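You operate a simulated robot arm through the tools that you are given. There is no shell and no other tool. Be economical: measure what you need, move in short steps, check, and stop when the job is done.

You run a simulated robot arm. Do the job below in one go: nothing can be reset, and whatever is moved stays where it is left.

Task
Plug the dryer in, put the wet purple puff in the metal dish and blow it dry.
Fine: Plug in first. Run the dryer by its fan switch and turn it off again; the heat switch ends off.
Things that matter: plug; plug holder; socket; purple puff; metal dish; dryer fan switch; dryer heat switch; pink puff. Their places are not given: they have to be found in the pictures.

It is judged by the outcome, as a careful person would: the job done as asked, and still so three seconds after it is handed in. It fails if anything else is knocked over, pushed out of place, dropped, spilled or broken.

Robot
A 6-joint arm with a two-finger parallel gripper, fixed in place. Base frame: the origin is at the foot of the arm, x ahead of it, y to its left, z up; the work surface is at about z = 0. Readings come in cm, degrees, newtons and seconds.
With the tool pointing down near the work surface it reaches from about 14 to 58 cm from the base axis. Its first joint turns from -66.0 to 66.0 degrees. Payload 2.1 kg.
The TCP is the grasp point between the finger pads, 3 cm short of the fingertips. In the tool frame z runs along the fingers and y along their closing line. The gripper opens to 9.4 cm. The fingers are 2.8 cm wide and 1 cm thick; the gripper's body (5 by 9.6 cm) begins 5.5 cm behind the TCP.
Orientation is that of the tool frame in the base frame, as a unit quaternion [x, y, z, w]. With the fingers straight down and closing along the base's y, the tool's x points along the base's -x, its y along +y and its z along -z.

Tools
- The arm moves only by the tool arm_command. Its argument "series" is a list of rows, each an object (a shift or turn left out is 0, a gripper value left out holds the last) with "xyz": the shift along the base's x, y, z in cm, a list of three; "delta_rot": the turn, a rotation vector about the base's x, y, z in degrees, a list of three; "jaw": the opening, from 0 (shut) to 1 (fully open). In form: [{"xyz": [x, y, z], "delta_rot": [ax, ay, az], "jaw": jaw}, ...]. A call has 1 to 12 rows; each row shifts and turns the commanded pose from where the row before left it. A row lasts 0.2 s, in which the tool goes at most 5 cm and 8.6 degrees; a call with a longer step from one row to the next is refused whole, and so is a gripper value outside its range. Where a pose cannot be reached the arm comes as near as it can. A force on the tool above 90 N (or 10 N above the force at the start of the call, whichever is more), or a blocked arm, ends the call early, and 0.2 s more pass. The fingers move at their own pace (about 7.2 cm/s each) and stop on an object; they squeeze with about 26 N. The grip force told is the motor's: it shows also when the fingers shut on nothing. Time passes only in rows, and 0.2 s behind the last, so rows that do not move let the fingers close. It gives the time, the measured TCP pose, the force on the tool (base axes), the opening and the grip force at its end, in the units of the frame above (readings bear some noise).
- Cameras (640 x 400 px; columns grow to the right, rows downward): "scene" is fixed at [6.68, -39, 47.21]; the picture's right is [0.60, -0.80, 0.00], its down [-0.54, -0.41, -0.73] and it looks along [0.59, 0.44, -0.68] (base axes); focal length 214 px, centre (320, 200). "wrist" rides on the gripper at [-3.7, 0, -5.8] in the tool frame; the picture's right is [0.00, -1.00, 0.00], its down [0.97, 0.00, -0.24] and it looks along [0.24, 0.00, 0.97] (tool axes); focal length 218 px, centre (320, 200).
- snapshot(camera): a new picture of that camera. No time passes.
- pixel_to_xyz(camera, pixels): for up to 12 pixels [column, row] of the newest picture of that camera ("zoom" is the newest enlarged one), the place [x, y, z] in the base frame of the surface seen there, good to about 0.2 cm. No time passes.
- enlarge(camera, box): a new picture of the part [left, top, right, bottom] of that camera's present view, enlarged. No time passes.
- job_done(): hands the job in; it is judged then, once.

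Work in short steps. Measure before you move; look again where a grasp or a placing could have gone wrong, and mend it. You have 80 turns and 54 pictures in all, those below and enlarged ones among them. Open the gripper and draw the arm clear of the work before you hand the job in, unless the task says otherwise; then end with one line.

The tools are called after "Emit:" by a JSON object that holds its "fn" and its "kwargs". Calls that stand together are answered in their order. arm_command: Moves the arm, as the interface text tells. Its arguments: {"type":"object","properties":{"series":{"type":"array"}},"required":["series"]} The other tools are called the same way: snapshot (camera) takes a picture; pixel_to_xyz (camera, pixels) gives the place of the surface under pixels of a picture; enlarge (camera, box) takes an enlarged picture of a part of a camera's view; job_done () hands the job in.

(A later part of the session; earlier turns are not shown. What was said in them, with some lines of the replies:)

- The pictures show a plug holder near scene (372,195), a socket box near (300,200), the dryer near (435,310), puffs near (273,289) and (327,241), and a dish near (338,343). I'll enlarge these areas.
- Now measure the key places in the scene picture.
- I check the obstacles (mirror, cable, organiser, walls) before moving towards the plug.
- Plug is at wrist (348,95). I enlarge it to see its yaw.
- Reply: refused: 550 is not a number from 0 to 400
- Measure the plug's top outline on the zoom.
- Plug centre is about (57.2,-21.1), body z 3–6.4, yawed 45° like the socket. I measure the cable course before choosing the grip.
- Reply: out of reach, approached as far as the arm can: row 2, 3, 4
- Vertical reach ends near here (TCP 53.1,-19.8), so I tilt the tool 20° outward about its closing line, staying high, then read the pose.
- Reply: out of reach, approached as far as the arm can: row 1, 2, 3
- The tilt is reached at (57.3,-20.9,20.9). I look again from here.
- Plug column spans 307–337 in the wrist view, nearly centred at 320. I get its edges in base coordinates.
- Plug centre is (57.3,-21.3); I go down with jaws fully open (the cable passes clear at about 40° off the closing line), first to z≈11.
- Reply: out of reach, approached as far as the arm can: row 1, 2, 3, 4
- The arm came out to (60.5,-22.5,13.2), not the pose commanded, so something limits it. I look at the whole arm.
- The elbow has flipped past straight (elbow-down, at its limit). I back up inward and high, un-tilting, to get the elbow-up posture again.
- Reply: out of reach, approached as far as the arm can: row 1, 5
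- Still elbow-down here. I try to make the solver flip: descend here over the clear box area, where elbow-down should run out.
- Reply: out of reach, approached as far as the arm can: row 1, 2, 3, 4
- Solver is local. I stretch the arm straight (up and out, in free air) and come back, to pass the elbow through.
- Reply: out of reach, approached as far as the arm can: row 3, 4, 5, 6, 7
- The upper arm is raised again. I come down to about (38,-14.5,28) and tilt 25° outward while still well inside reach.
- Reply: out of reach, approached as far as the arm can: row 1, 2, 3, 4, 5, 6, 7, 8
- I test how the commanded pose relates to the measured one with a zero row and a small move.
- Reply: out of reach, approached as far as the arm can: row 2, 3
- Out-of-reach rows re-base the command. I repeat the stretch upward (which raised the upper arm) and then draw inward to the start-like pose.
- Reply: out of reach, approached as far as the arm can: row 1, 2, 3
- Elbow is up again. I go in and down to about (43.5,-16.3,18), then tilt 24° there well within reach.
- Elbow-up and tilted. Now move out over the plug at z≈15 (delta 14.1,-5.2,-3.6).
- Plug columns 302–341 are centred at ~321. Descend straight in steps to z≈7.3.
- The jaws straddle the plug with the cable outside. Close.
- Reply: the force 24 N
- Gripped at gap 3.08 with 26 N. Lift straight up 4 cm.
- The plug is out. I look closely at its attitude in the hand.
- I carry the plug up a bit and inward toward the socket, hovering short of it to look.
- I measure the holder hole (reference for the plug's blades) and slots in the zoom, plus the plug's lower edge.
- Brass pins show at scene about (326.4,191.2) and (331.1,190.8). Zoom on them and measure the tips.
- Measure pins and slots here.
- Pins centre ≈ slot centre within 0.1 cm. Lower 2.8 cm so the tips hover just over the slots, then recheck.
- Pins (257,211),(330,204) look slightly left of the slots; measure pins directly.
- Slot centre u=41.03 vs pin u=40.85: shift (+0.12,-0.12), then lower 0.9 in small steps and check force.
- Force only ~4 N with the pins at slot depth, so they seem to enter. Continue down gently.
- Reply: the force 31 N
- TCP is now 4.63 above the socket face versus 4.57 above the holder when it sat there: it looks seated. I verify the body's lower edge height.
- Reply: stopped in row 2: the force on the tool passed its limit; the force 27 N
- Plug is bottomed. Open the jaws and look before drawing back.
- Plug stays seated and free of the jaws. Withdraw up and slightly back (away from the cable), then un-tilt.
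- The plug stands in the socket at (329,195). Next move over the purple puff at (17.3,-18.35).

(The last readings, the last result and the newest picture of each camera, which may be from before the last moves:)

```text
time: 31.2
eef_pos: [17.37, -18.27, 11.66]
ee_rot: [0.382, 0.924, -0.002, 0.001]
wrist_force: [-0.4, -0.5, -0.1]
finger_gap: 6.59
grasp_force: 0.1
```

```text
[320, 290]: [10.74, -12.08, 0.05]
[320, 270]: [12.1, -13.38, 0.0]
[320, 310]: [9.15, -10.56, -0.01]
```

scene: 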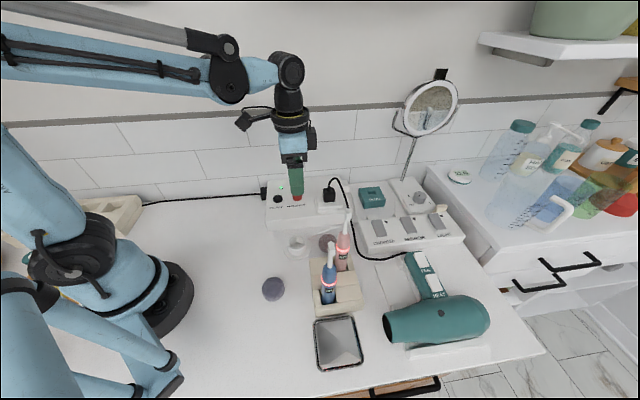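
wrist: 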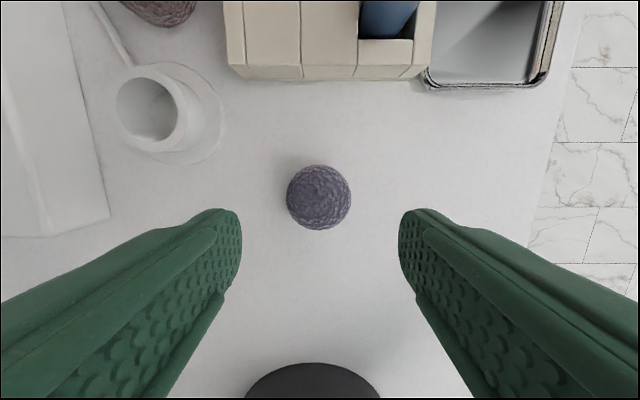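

Puff is centred (319,197). Descend to z≈3.4 and grip.

Emit:
{"fn": "arm_command", "kwargs": {"series": [{"xyz": [0, 0, -3]}, {"xyz": [-0.1, 0.1, -3]}, {"xyz": [0, 0, -2.2]}, {}, {"jaw": 0.3}, {"jaw": 0.1}, {"jaw": 0.1}, {"jaw": 0.1}]}}

```text
time: 33.0
eef_pos: [17.2, -18.19, 3.43]
ee_rot: [0.382, 0.924, -0.001, 0.002]
wrist_force: [0.0, -0.4, 0.0]
finger_gap: 4.61
grasp_force: 26.4
```

Gripped (gap 4.6, 26 N). Lift to z≈15 (above the brushes) and carry to the dish at about (17.8,-35.3).

Emit:
{"fn": "arm_command", "kwargs": {"series": [{"xyz": [0, 0, 2]}, {"xyz": [0, 0, 4]}, {"xyz": [0, 0, 4]}, {"xyz": [-0.5, 0, 2]}, {"xyz": [0, -4, 0]}, {"xyz": [0, -4, 0]}, {"xyz": [0, -4, 0]}, {"xyz": [0.5, -4, 0]}, {"xyz": [0.6, -1.1, 0]}, {}]}}

Emit:
{"fn": "snapshot", "kwargs": {"camera": "scene"}}

Emit:
{"fn": "snapshot", "kwargs": {"camera": "wrist"}}

```text
time: 35.2
eef_pos: [17.78, -35.17, 15.56]
ee_rot: [0.381, 0.925, -0.001, 0.001]
wrist_force: [-0.7, 0.1, -0.1]
finger_gap: 4.62
grasp_force: 25.8
```

```text
14 pictures are left
```

scene: 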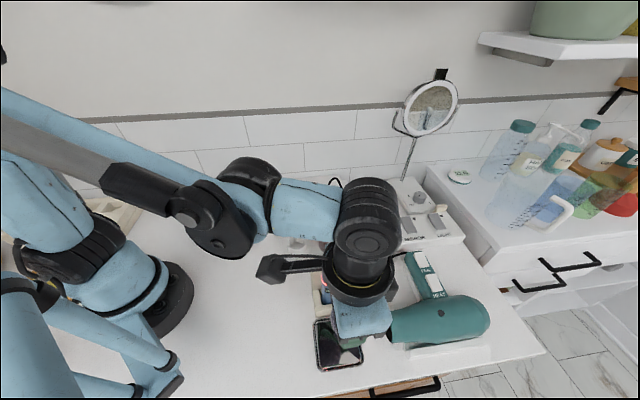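

```text
13 pictures are left
```

wrist: 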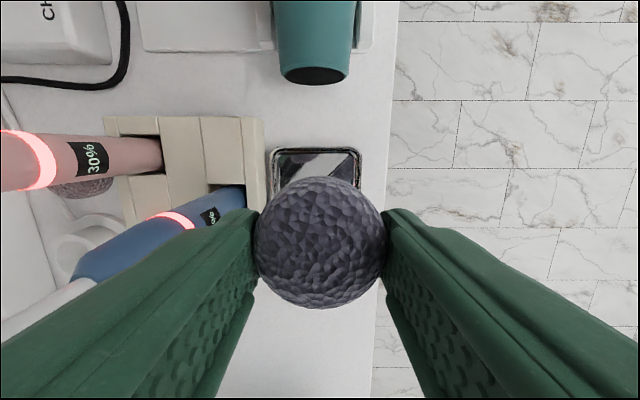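

Dish columns 270–362 are centred under the puff; the blue brush clears the body by ~1 cm. Descend to z≈8 first, then look.

Emit:
{"fn": "arm_command", "kwargs": {"series": [{"xyz": [0, 0, -2.5]}, {"xyz": [0, 0, -2.5]}, {"xyz": [0, 0, -2.5]}, {}]}}

Emit:
{"fn": "enlarge", "kwargs": {"camera": "scene", "box": [280, 250, 440, 390]}}

```text
time: 36.2
eef_pos: [17.95, -35.28, 8.04]
ee_rot: [0.382, 0.924, -0.001, 0.0]
wrist_force: [-0.7, 0.8, 0.4]
finger_gap: 4.64
grasp_force: 26.3
```

```text
2.86 times, centred on (360, 320) of scene
```

zoom: 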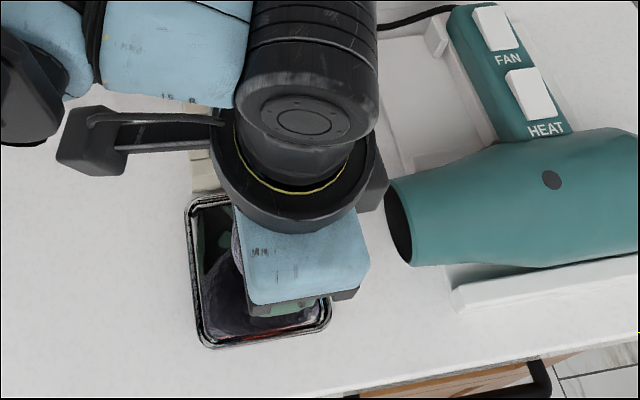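

No contact (force ~1 N). Continue down to z≈4.2.

Emit:
{"fn": "arm_command", "kwargs": {"series": [{"xyz": [0, 0, -1.5]}, {"xyz": [-0.1, 0, -1.3]}, {"xyz": [0, 0, -1]}, {}]}}

```text
time: 37.2
eef_pos: [17.69, -35.2, 4.02]
ee_rot: [0.382, 0.924, -0.001, 0.001]
wrist_force: [0.5, 0.3, 0.1]
finger_gap: 4.61
grasp_force: 26.0
```

Puff bottom is ~0.2 cm above the dish floor with no contact force. Open a little and lift away.

Emit:
{"fn": "arm_command", "kwargs": {"series": [{"jaw": 0.55}, {"jaw": 0.62}, {"jaw": 0.62}, {"xyz": [0, 0, 1.5]}, {"xyz": [0, 0, 3]}, {"xyz": [0, 0, 3.5]}, {"xyz": [0, 0, 3.5]}, {}]}}

Emit:
{"fn": "snapshot", "kwargs": {"camera": "wrist"}}

```text
time: 39.0
eef_pos: [17.68, -35.13, 15.66]
ee_rot: [0.382, 0.924, -0.001, 0.002]
wrist_force: [0.1, 0.0, 0.3]
finger_gap: 5.82
grasp_force: 0.0
```

```text
11 pictures are left
```

wrist: 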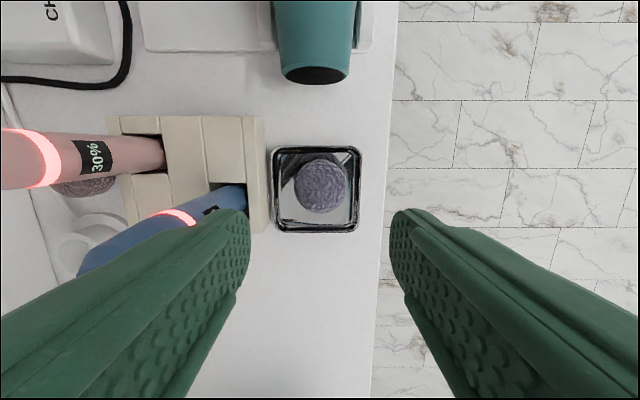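

The puff sits in the dish (321,183). Now go toward the dryer's switches: back off, close the jaws, tilt 20° outward and look from above.

Emit:
{"fn": "arm_command", "kwargs": {"series": [{"xyz": [0, 0, 2.5], "jaw": 0.3}, {"xyz": [0, 0, 2.5], "jaw": 0}, {"xyz": [2, 0, 0], "delta_rot": [-4.7, -4.7, 0]}, {"xyz": [3, 0, 0], "delta_rot": [-4.7, -4.7, 0]}, {"xyz": [3, 0, 0], "delta_rot": [-4.7, -4.7, 0]}, {"xyz": [3, -0.5, 0]}, {"xyz": [3, -0.5, 0]}, {"xyz": [3, -1, 0]}, {"xyz": [2, -1, 0]}, {}]}}

Emit:
{"fn": "snapshot", "kwargs": {"camera": "wrist"}}

```text
time: 41.2
eef_pos: [36.81, -38.21, 20.71]
ee_rot: [0.376, 0.91, -0.068, 0.161]
wrist_force: [-0.6, 0.0, 0.4]
finger_gap: 0.0
grasp_force: 26.0
```

```text
10 pictures are left
```

wrist: 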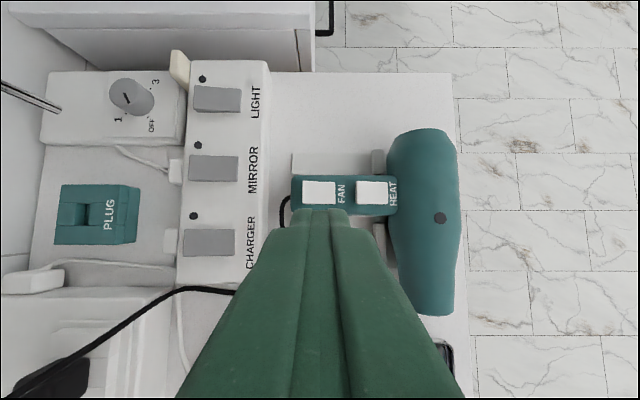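

FAN at (319,193), HEAT at (369,192). Enlarge and measure rocker slope.

Emit:
{"fn": "enlarge", "kwargs": {"camera": "wrist", "box": [284, 164, 404, 224]}}

Emit:
{"fn": "pixel_to_xyz", "kwargs": {"camera": "wrist", "pixels": [[304, 183], [334, 183], [304, 202], [334, 202], [319, 193], [319, 183], [319, 203], [357, 183], [381, 183], [357, 202], [381, 202], [345, 210]]}}

```text
5.33 times, centred on (344, 194) of wrist
```

zoom: 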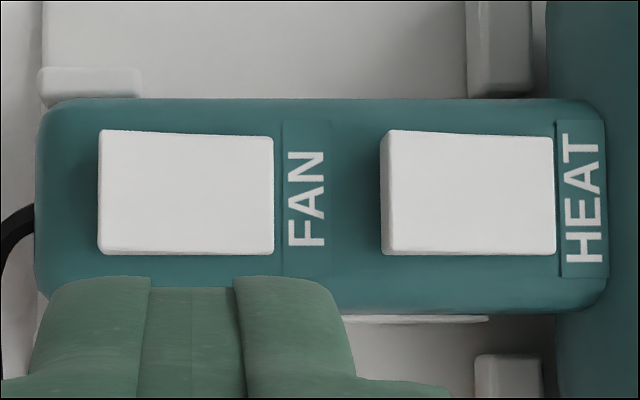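

```text
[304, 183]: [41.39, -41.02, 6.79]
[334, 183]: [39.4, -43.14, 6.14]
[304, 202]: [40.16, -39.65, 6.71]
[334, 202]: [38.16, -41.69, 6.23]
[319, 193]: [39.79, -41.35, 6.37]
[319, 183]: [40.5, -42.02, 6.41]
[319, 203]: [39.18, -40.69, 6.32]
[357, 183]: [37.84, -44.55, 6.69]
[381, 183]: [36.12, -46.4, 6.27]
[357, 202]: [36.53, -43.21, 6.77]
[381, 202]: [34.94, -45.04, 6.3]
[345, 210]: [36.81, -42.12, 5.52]
```

The rocker is high at the left (+v, z 6.8) and low at the label side (6.15); HEAT alike. I go over the FAN's left end, (40.7,-40.15), to z≈11.

Emit:
{"fn": "arm_command", "kwargs": {"series": [{"xyz": [2, -1, -1.5]}, {"xyz": [1.9, -0.95, -2]}, {"xyz": [0, 0, -2]}, {"xyz": [0, 0, -2]}, {"xyz": [0, 0, -2]}, {}]}}

Emit:
{"fn": "enlarge", "kwargs": {"camera": "scene", "box": [392, 230, 456, 300]}}

```text
time: 42.6
eef_pos: [40.72, -40.19, 11.06]
ee_rot: [0.376, 0.91, -0.068, 0.161]
wrist_force: [-0.3, 0.2, -0.5]
finger_gap: 0.0
grasp_force: 25.8
```

```text
5.71 times, centred on (424, 265) of scene
```

zoom: 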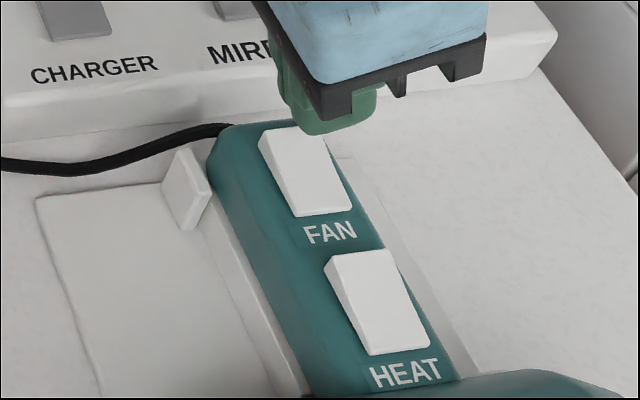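

Positioned over the FAN's raised far end. Press down in small steps, watching the force.

Emit:
{"fn": "arm_command", "kwargs": {"series": [{"xyz": [0, 0, -0.5]}, {"xyz": [0, 0, -0.5]}, {"xyz": [0, 0, -0.3]}, {}]}}

```text
time: 43.6
eef_pos: [40.57, -40.24, 9.83]
ee_rot: [0.376, 0.91, -0.068, 0.162]
wrist_force: [0.9, 0.7, 0.1]
finger_gap: 0.02
grasp_force: 25.7
```

Emit:
{"fn": "arm_command", "kwargs": {"series": [{"xyz": [0, 0, -0.25]}, {"xyz": [0, 0, -0.25]}, {}]}}

```text
time: 44.4
eef_pos: [40.53, -40.29, 9.77]
ee_rot: [0.376, 0.91, -0.067, 0.162]
wrist_force: [-14.4, 16.7, 86.4]
finger_gap: 0.01
grasp_force: 26.0
```

Strong contact (86 N) — back off 1.5 cm and look.

Emit:
{"fn": "arm_command", "kwargs": {"series": [{"xyz": [0, 0, 0.8]}, {"xyz": [0, 0, 1]}]}}

Emit:
{"fn": "enlarge", "kwargs": {"camera": "scene", "box": [392, 230, 456, 300]}}

Emit:
{"fn": "pixel_to_xyz", "kwargs": {"camera": "zoom", "pixels": [[282, 155], [322, 205], [340, 208], [275, 145], [350, 265], [405, 345]]}}

```text
time: 45.0
eef_pos: [40.61, -40.13, 11.19]
ee_rot: [0.376, 0.91, -0.068, 0.162]
wrist_force: [0.3, 0.0, 0.3]
finger_gap: 0.0
grasp_force: 26.0
```

```text
5.71 times, centred on (424, 265) of scene
```

zoom: 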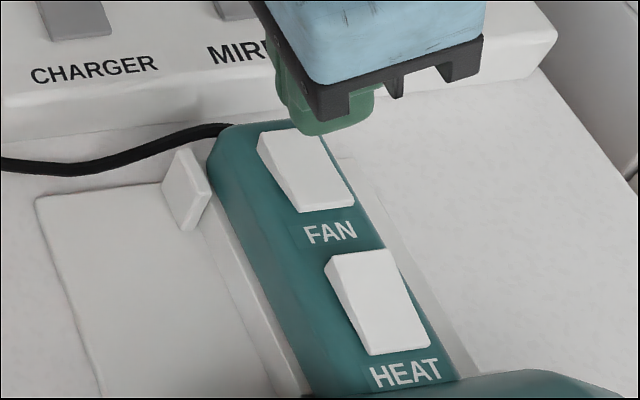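

```text
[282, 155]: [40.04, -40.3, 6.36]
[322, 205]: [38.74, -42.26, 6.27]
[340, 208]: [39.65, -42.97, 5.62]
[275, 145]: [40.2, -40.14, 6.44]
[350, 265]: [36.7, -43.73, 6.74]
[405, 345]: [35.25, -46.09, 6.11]
```

FAN's raised end went down (6.75→6.4) and its label end came up: it is on. Let it blow a while, then check the puff.

Emit:
{"fn": "arm_command", "kwargs": {"series": [{}, {}, {}, {}, {}, {}, {}, {}, {}, {}, {}, {}]}}

Emit:
{"fn": "enlarge", "kwargs": {"camera": "scene", "box": [300, 290, 460, 390]}}

```text
time: 47.6
eef_pos: [40.55, -40.18, 11.15]
ee_rot: [0.375, 0.91, -0.067, 0.162]
wrist_force: [-0.1, -0.3, -0.3]
finger_gap: 0.04
grasp_force: 25.6
```

```text
4.00 times, centred on (380, 340) of scene
```

zoom: 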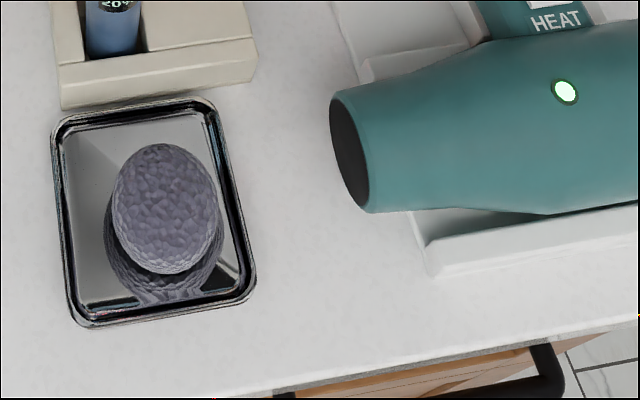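

The dryer's lamp is lit and the puff is lightening. Blow on for longer.

Emit:
{"fn": "arm_command", "kwargs": {"series": [{}, {}, {}, {}, {}, {}, {}, {}, {}, {}, {}, {}]}}

Emit:
{"fn": "arm_command", "kwargs": {"series": [{}, {}, {}, {}, {}, {}, {}, {}, {}, {}, {}, {}]}}

Emit:
{"fn": "arm_command", "kwargs": {"series": [{}, {}, {}, {}, {}, {}, {}, {}, {}, {}, {}, {}]}}

Emit:
{"fn": "enlarge", "kwargs": {"camera": "scene", "box": [300, 290, 460, 390]}}

```text
time: 50.2
eef_pos: [40.43, -40.3, 11.28]
ee_rot: [0.376, 0.91, -0.068, 0.162]
wrist_force: [0.2, -0.1, -0.8]
finger_gap: 0.02
grasp_force: 26.0
```

```text
time: 52.8
eef_pos: [40.68, -40.33, 11.2]
ee_rot: [0.376, 0.91, -0.068, 0.162]
wrist_force: [-0.8, 0.4, 0.2]
finger_gap: 0.0
grasp_force: 26.3
```

```text
time: 55.4
eef_pos: [40.64, -40.2, 11.15]
ee_rot: [0.376, 0.91, -0.068, 0.162]
wrist_force: [0.9, 0.2, -0.3]
finger_gap: 0.01
grasp_force: 26.1
```

```text
4.00 times, centred on (380, 340) of scene
```

zoom: 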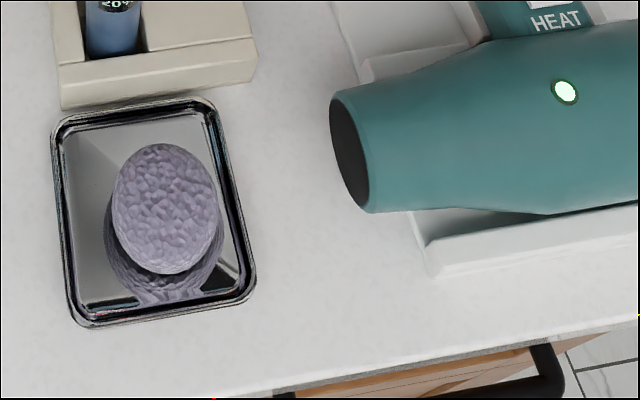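

It is getting lighter; keep blowing about 13 s more.

Emit:
{"fn": "arm_command", "kwargs": {"series": [{}, {}, {}, {}, {}, {}, {}, {}, {}, {}, {}, {}]}}

Emit:
{"fn": "arm_command", "kwargs": {"series": [{}, {}, {}, {}, {}, {}, {}, {}, {}, {}, {}, {}]}}

Emit:
{"fn": "arm_command", "kwargs": {"series": [{}, {}, {}, {}, {}, {}, {}, {}, {}, {}, {}, {}]}}

Emit:
{"fn": "arm_command", "kwargs": {"series": [{}, {}, {}, {}, {}, {}, {}, {}, {}, {}, {}, {}]}}

Emit:
{"fn": "arm_command", "kwargs": {"series": [{}, {}, {}, {}, {}, {}, {}, {}, {}, {}, {}, {}]}}

Emit:
{"fn": "enlarge", "kwargs": {"camera": "scene", "box": [300, 290, 460, 390]}}

```text
time: 58.0
eef_pos: [40.64, -40.2, 11.19]
ee_rot: [0.376, 0.91, -0.069, 0.162]
wrist_force: [-0.2, 0.0, -0.3]
finger_gap: 0.0
grasp_force: 26.0
```

```text
time: 60.6
eef_pos: [40.54, -40.16, 11.04]
ee_rot: [0.377, 0.91, -0.068, 0.162]
wrist_force: [0.8, 0.6, 0.1]
finger_gap: 0.01
grasp_force: 25.6
```

```text
time: 63.2
eef_pos: [40.56, -40.19, 11.23]
ee_rot: [0.377, 0.909, -0.068, 0.162]
wrist_force: [-0.9, -0.2, -0.6]
finger_gap: 0.0
grasp_force: 26.3
```

```text
time: 65.8
eef_pos: [40.57, -40.29, 11.13]
ee_rot: [0.377, 0.91, -0.069, 0.161]
wrist_force: [0.0, 0.3, -0.4]
finger_gap: 0.01
grasp_force: 26.2
```

```text
time: 68.4
eef_pos: [40.69, -40.25, 11.11]
ee_rot: [0.376, 0.91, -0.067, 0.162]
wrist_force: [-0.4, 0.2, 0.4]
finger_gap: 0.01
grasp_force: 25.9
```

```text
4.00 times, centred on (380, 340) of scene
```

zoom: 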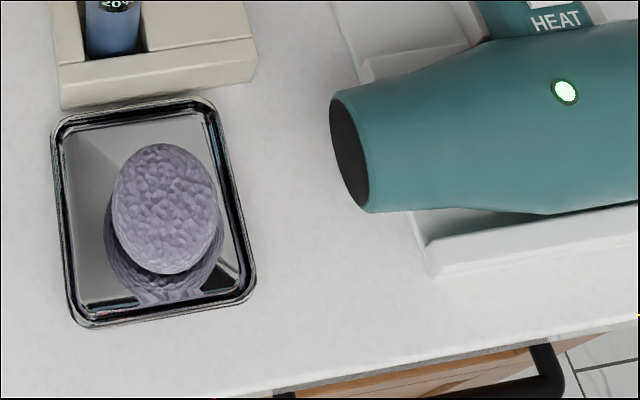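

No further change since the last picture, so it is dry. Shift to the FAN's label end (−1.85,−1.85) and press it down in small steps.

Emit:
{"fn": "arm_command", "kwargs": {"series": [{"xyz": [0, 0, 0.5]}, {"xyz": [-0.95, -0.95, 0]}, {"xyz": [-0.9, -0.9, 0]}, {"xyz": [0, 0, -0.6]}, {"xyz": [0, 0, -0.6]}, {"xyz": [0, 0, -0.6]}, {}]}}

Emit:
{"fn": "arm_command", "kwargs": {"series": [{"xyz": [0, 0, -0.2]}, {"xyz": [0, 0, -0.15]}, {}]}}

```text
time: 70.0
eef_pos: [38.89, -42.04, 9.88]
ee_rot: [0.376, 0.91, -0.067, 0.161]
wrist_force: [-0.7, 0.3, 0.4]
finger_gap: 0.02
grasp_force: 25.4
```

```text
time: 70.8
eef_pos: [38.72, -42.11, 9.51]
ee_rot: [0.376, 0.91, -0.068, 0.162]
wrist_force: [-1.4, -0.2, 9.3]
finger_gap: 0.02
grasp_force: 25.7
```

Contact with 9 N at z 9.5. Press slightly more, then lift and look.

Emit:
{"fn": "arm_command", "kwargs": {"series": [{"xyz": [0, 0, -0.15]}, {}]}}

Emit:
{"fn": "arm_command", "kwargs": {"series": [{"xyz": [0, 0, 0.8]}, {"xyz": [0, 0, 1.2]}, {"xyz": [0, 0, 2]}]}}

Emit:
{"fn": "enlarge", "kwargs": {"camera": "scene", "box": [392, 240, 472, 320]}}

```text
time: 71.4
eef_pos: [38.73, -42.13, 9.45]
ee_rot: [0.376, 0.91, -0.069, 0.163]
wrist_force: [-4.6, 3.3, 38.5]
finger_gap: 0.01
grasp_force: 26.2
```

```text
time: 72.2
eef_pos: [38.68, -42.13, 13.31]
ee_rot: [0.376, 0.91, -0.067, 0.162]
wrist_force: [0.2, -0.2, 0.0]
finger_gap: 0.0
grasp_force: 26.1
```

```text
5.00 times, centred on (432, 280) of scene
```

zoom: 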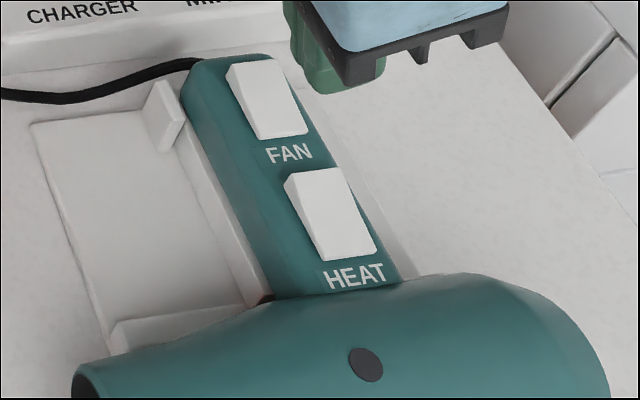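

Lamp is dark; FAN is back like HEAT, both off. Draw the arm up and away and open the gripper.

Emit:
{"fn": "arm_command", "kwargs": {"series": [{"xyz": [0, 0, 3]}, {"xyz": [-1, 1, 4]}, {"xyz": [-1.5, 1.5, 3], "delta_rot": [4.7, 4.7, 0], "jaw": 0.3}, {"xyz": [-1.5, 2, 2], "delta_rot": [4.7, 4.7, 0], "jaw": 0.6}, {"xyz": [-1, 3, 0], "delta_rot": [4.7, 4.7, 0]}, {"xyz": [-1, 3.5, 0]}, {"xyz": [0, 4, 0]}, {"xyz": [0, 4, 0]}, {}]}}

Emit:
{"fn": "snapshot", "kwargs": {"camera": "scene"}}

```text
time: 74.2
eef_pos: [32.65, -23.07, 25.39]
ee_rot: [0.381, 0.924, -0.001, 0.001]
wrist_force: [0.0, -0.1, 0.2]
finger_gap: 5.64
grasp_force: 0.0
```

```text
2 pictures are left
```

scene: 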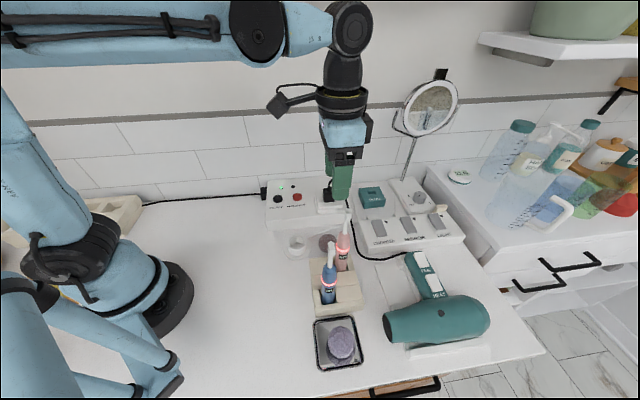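

All is in place: plug in the socket, dried puff in the dish at (340,343), the dryer off, and the arm clear. Handing in.

Emit:
{"fn": "job_done", "kwargs": {}}

```text
The job is handed in.
```

The dryer is plugged in and the purple puff sits in the metal dish, blown until its colour stopped lightening. The fan and heat switches are both off.
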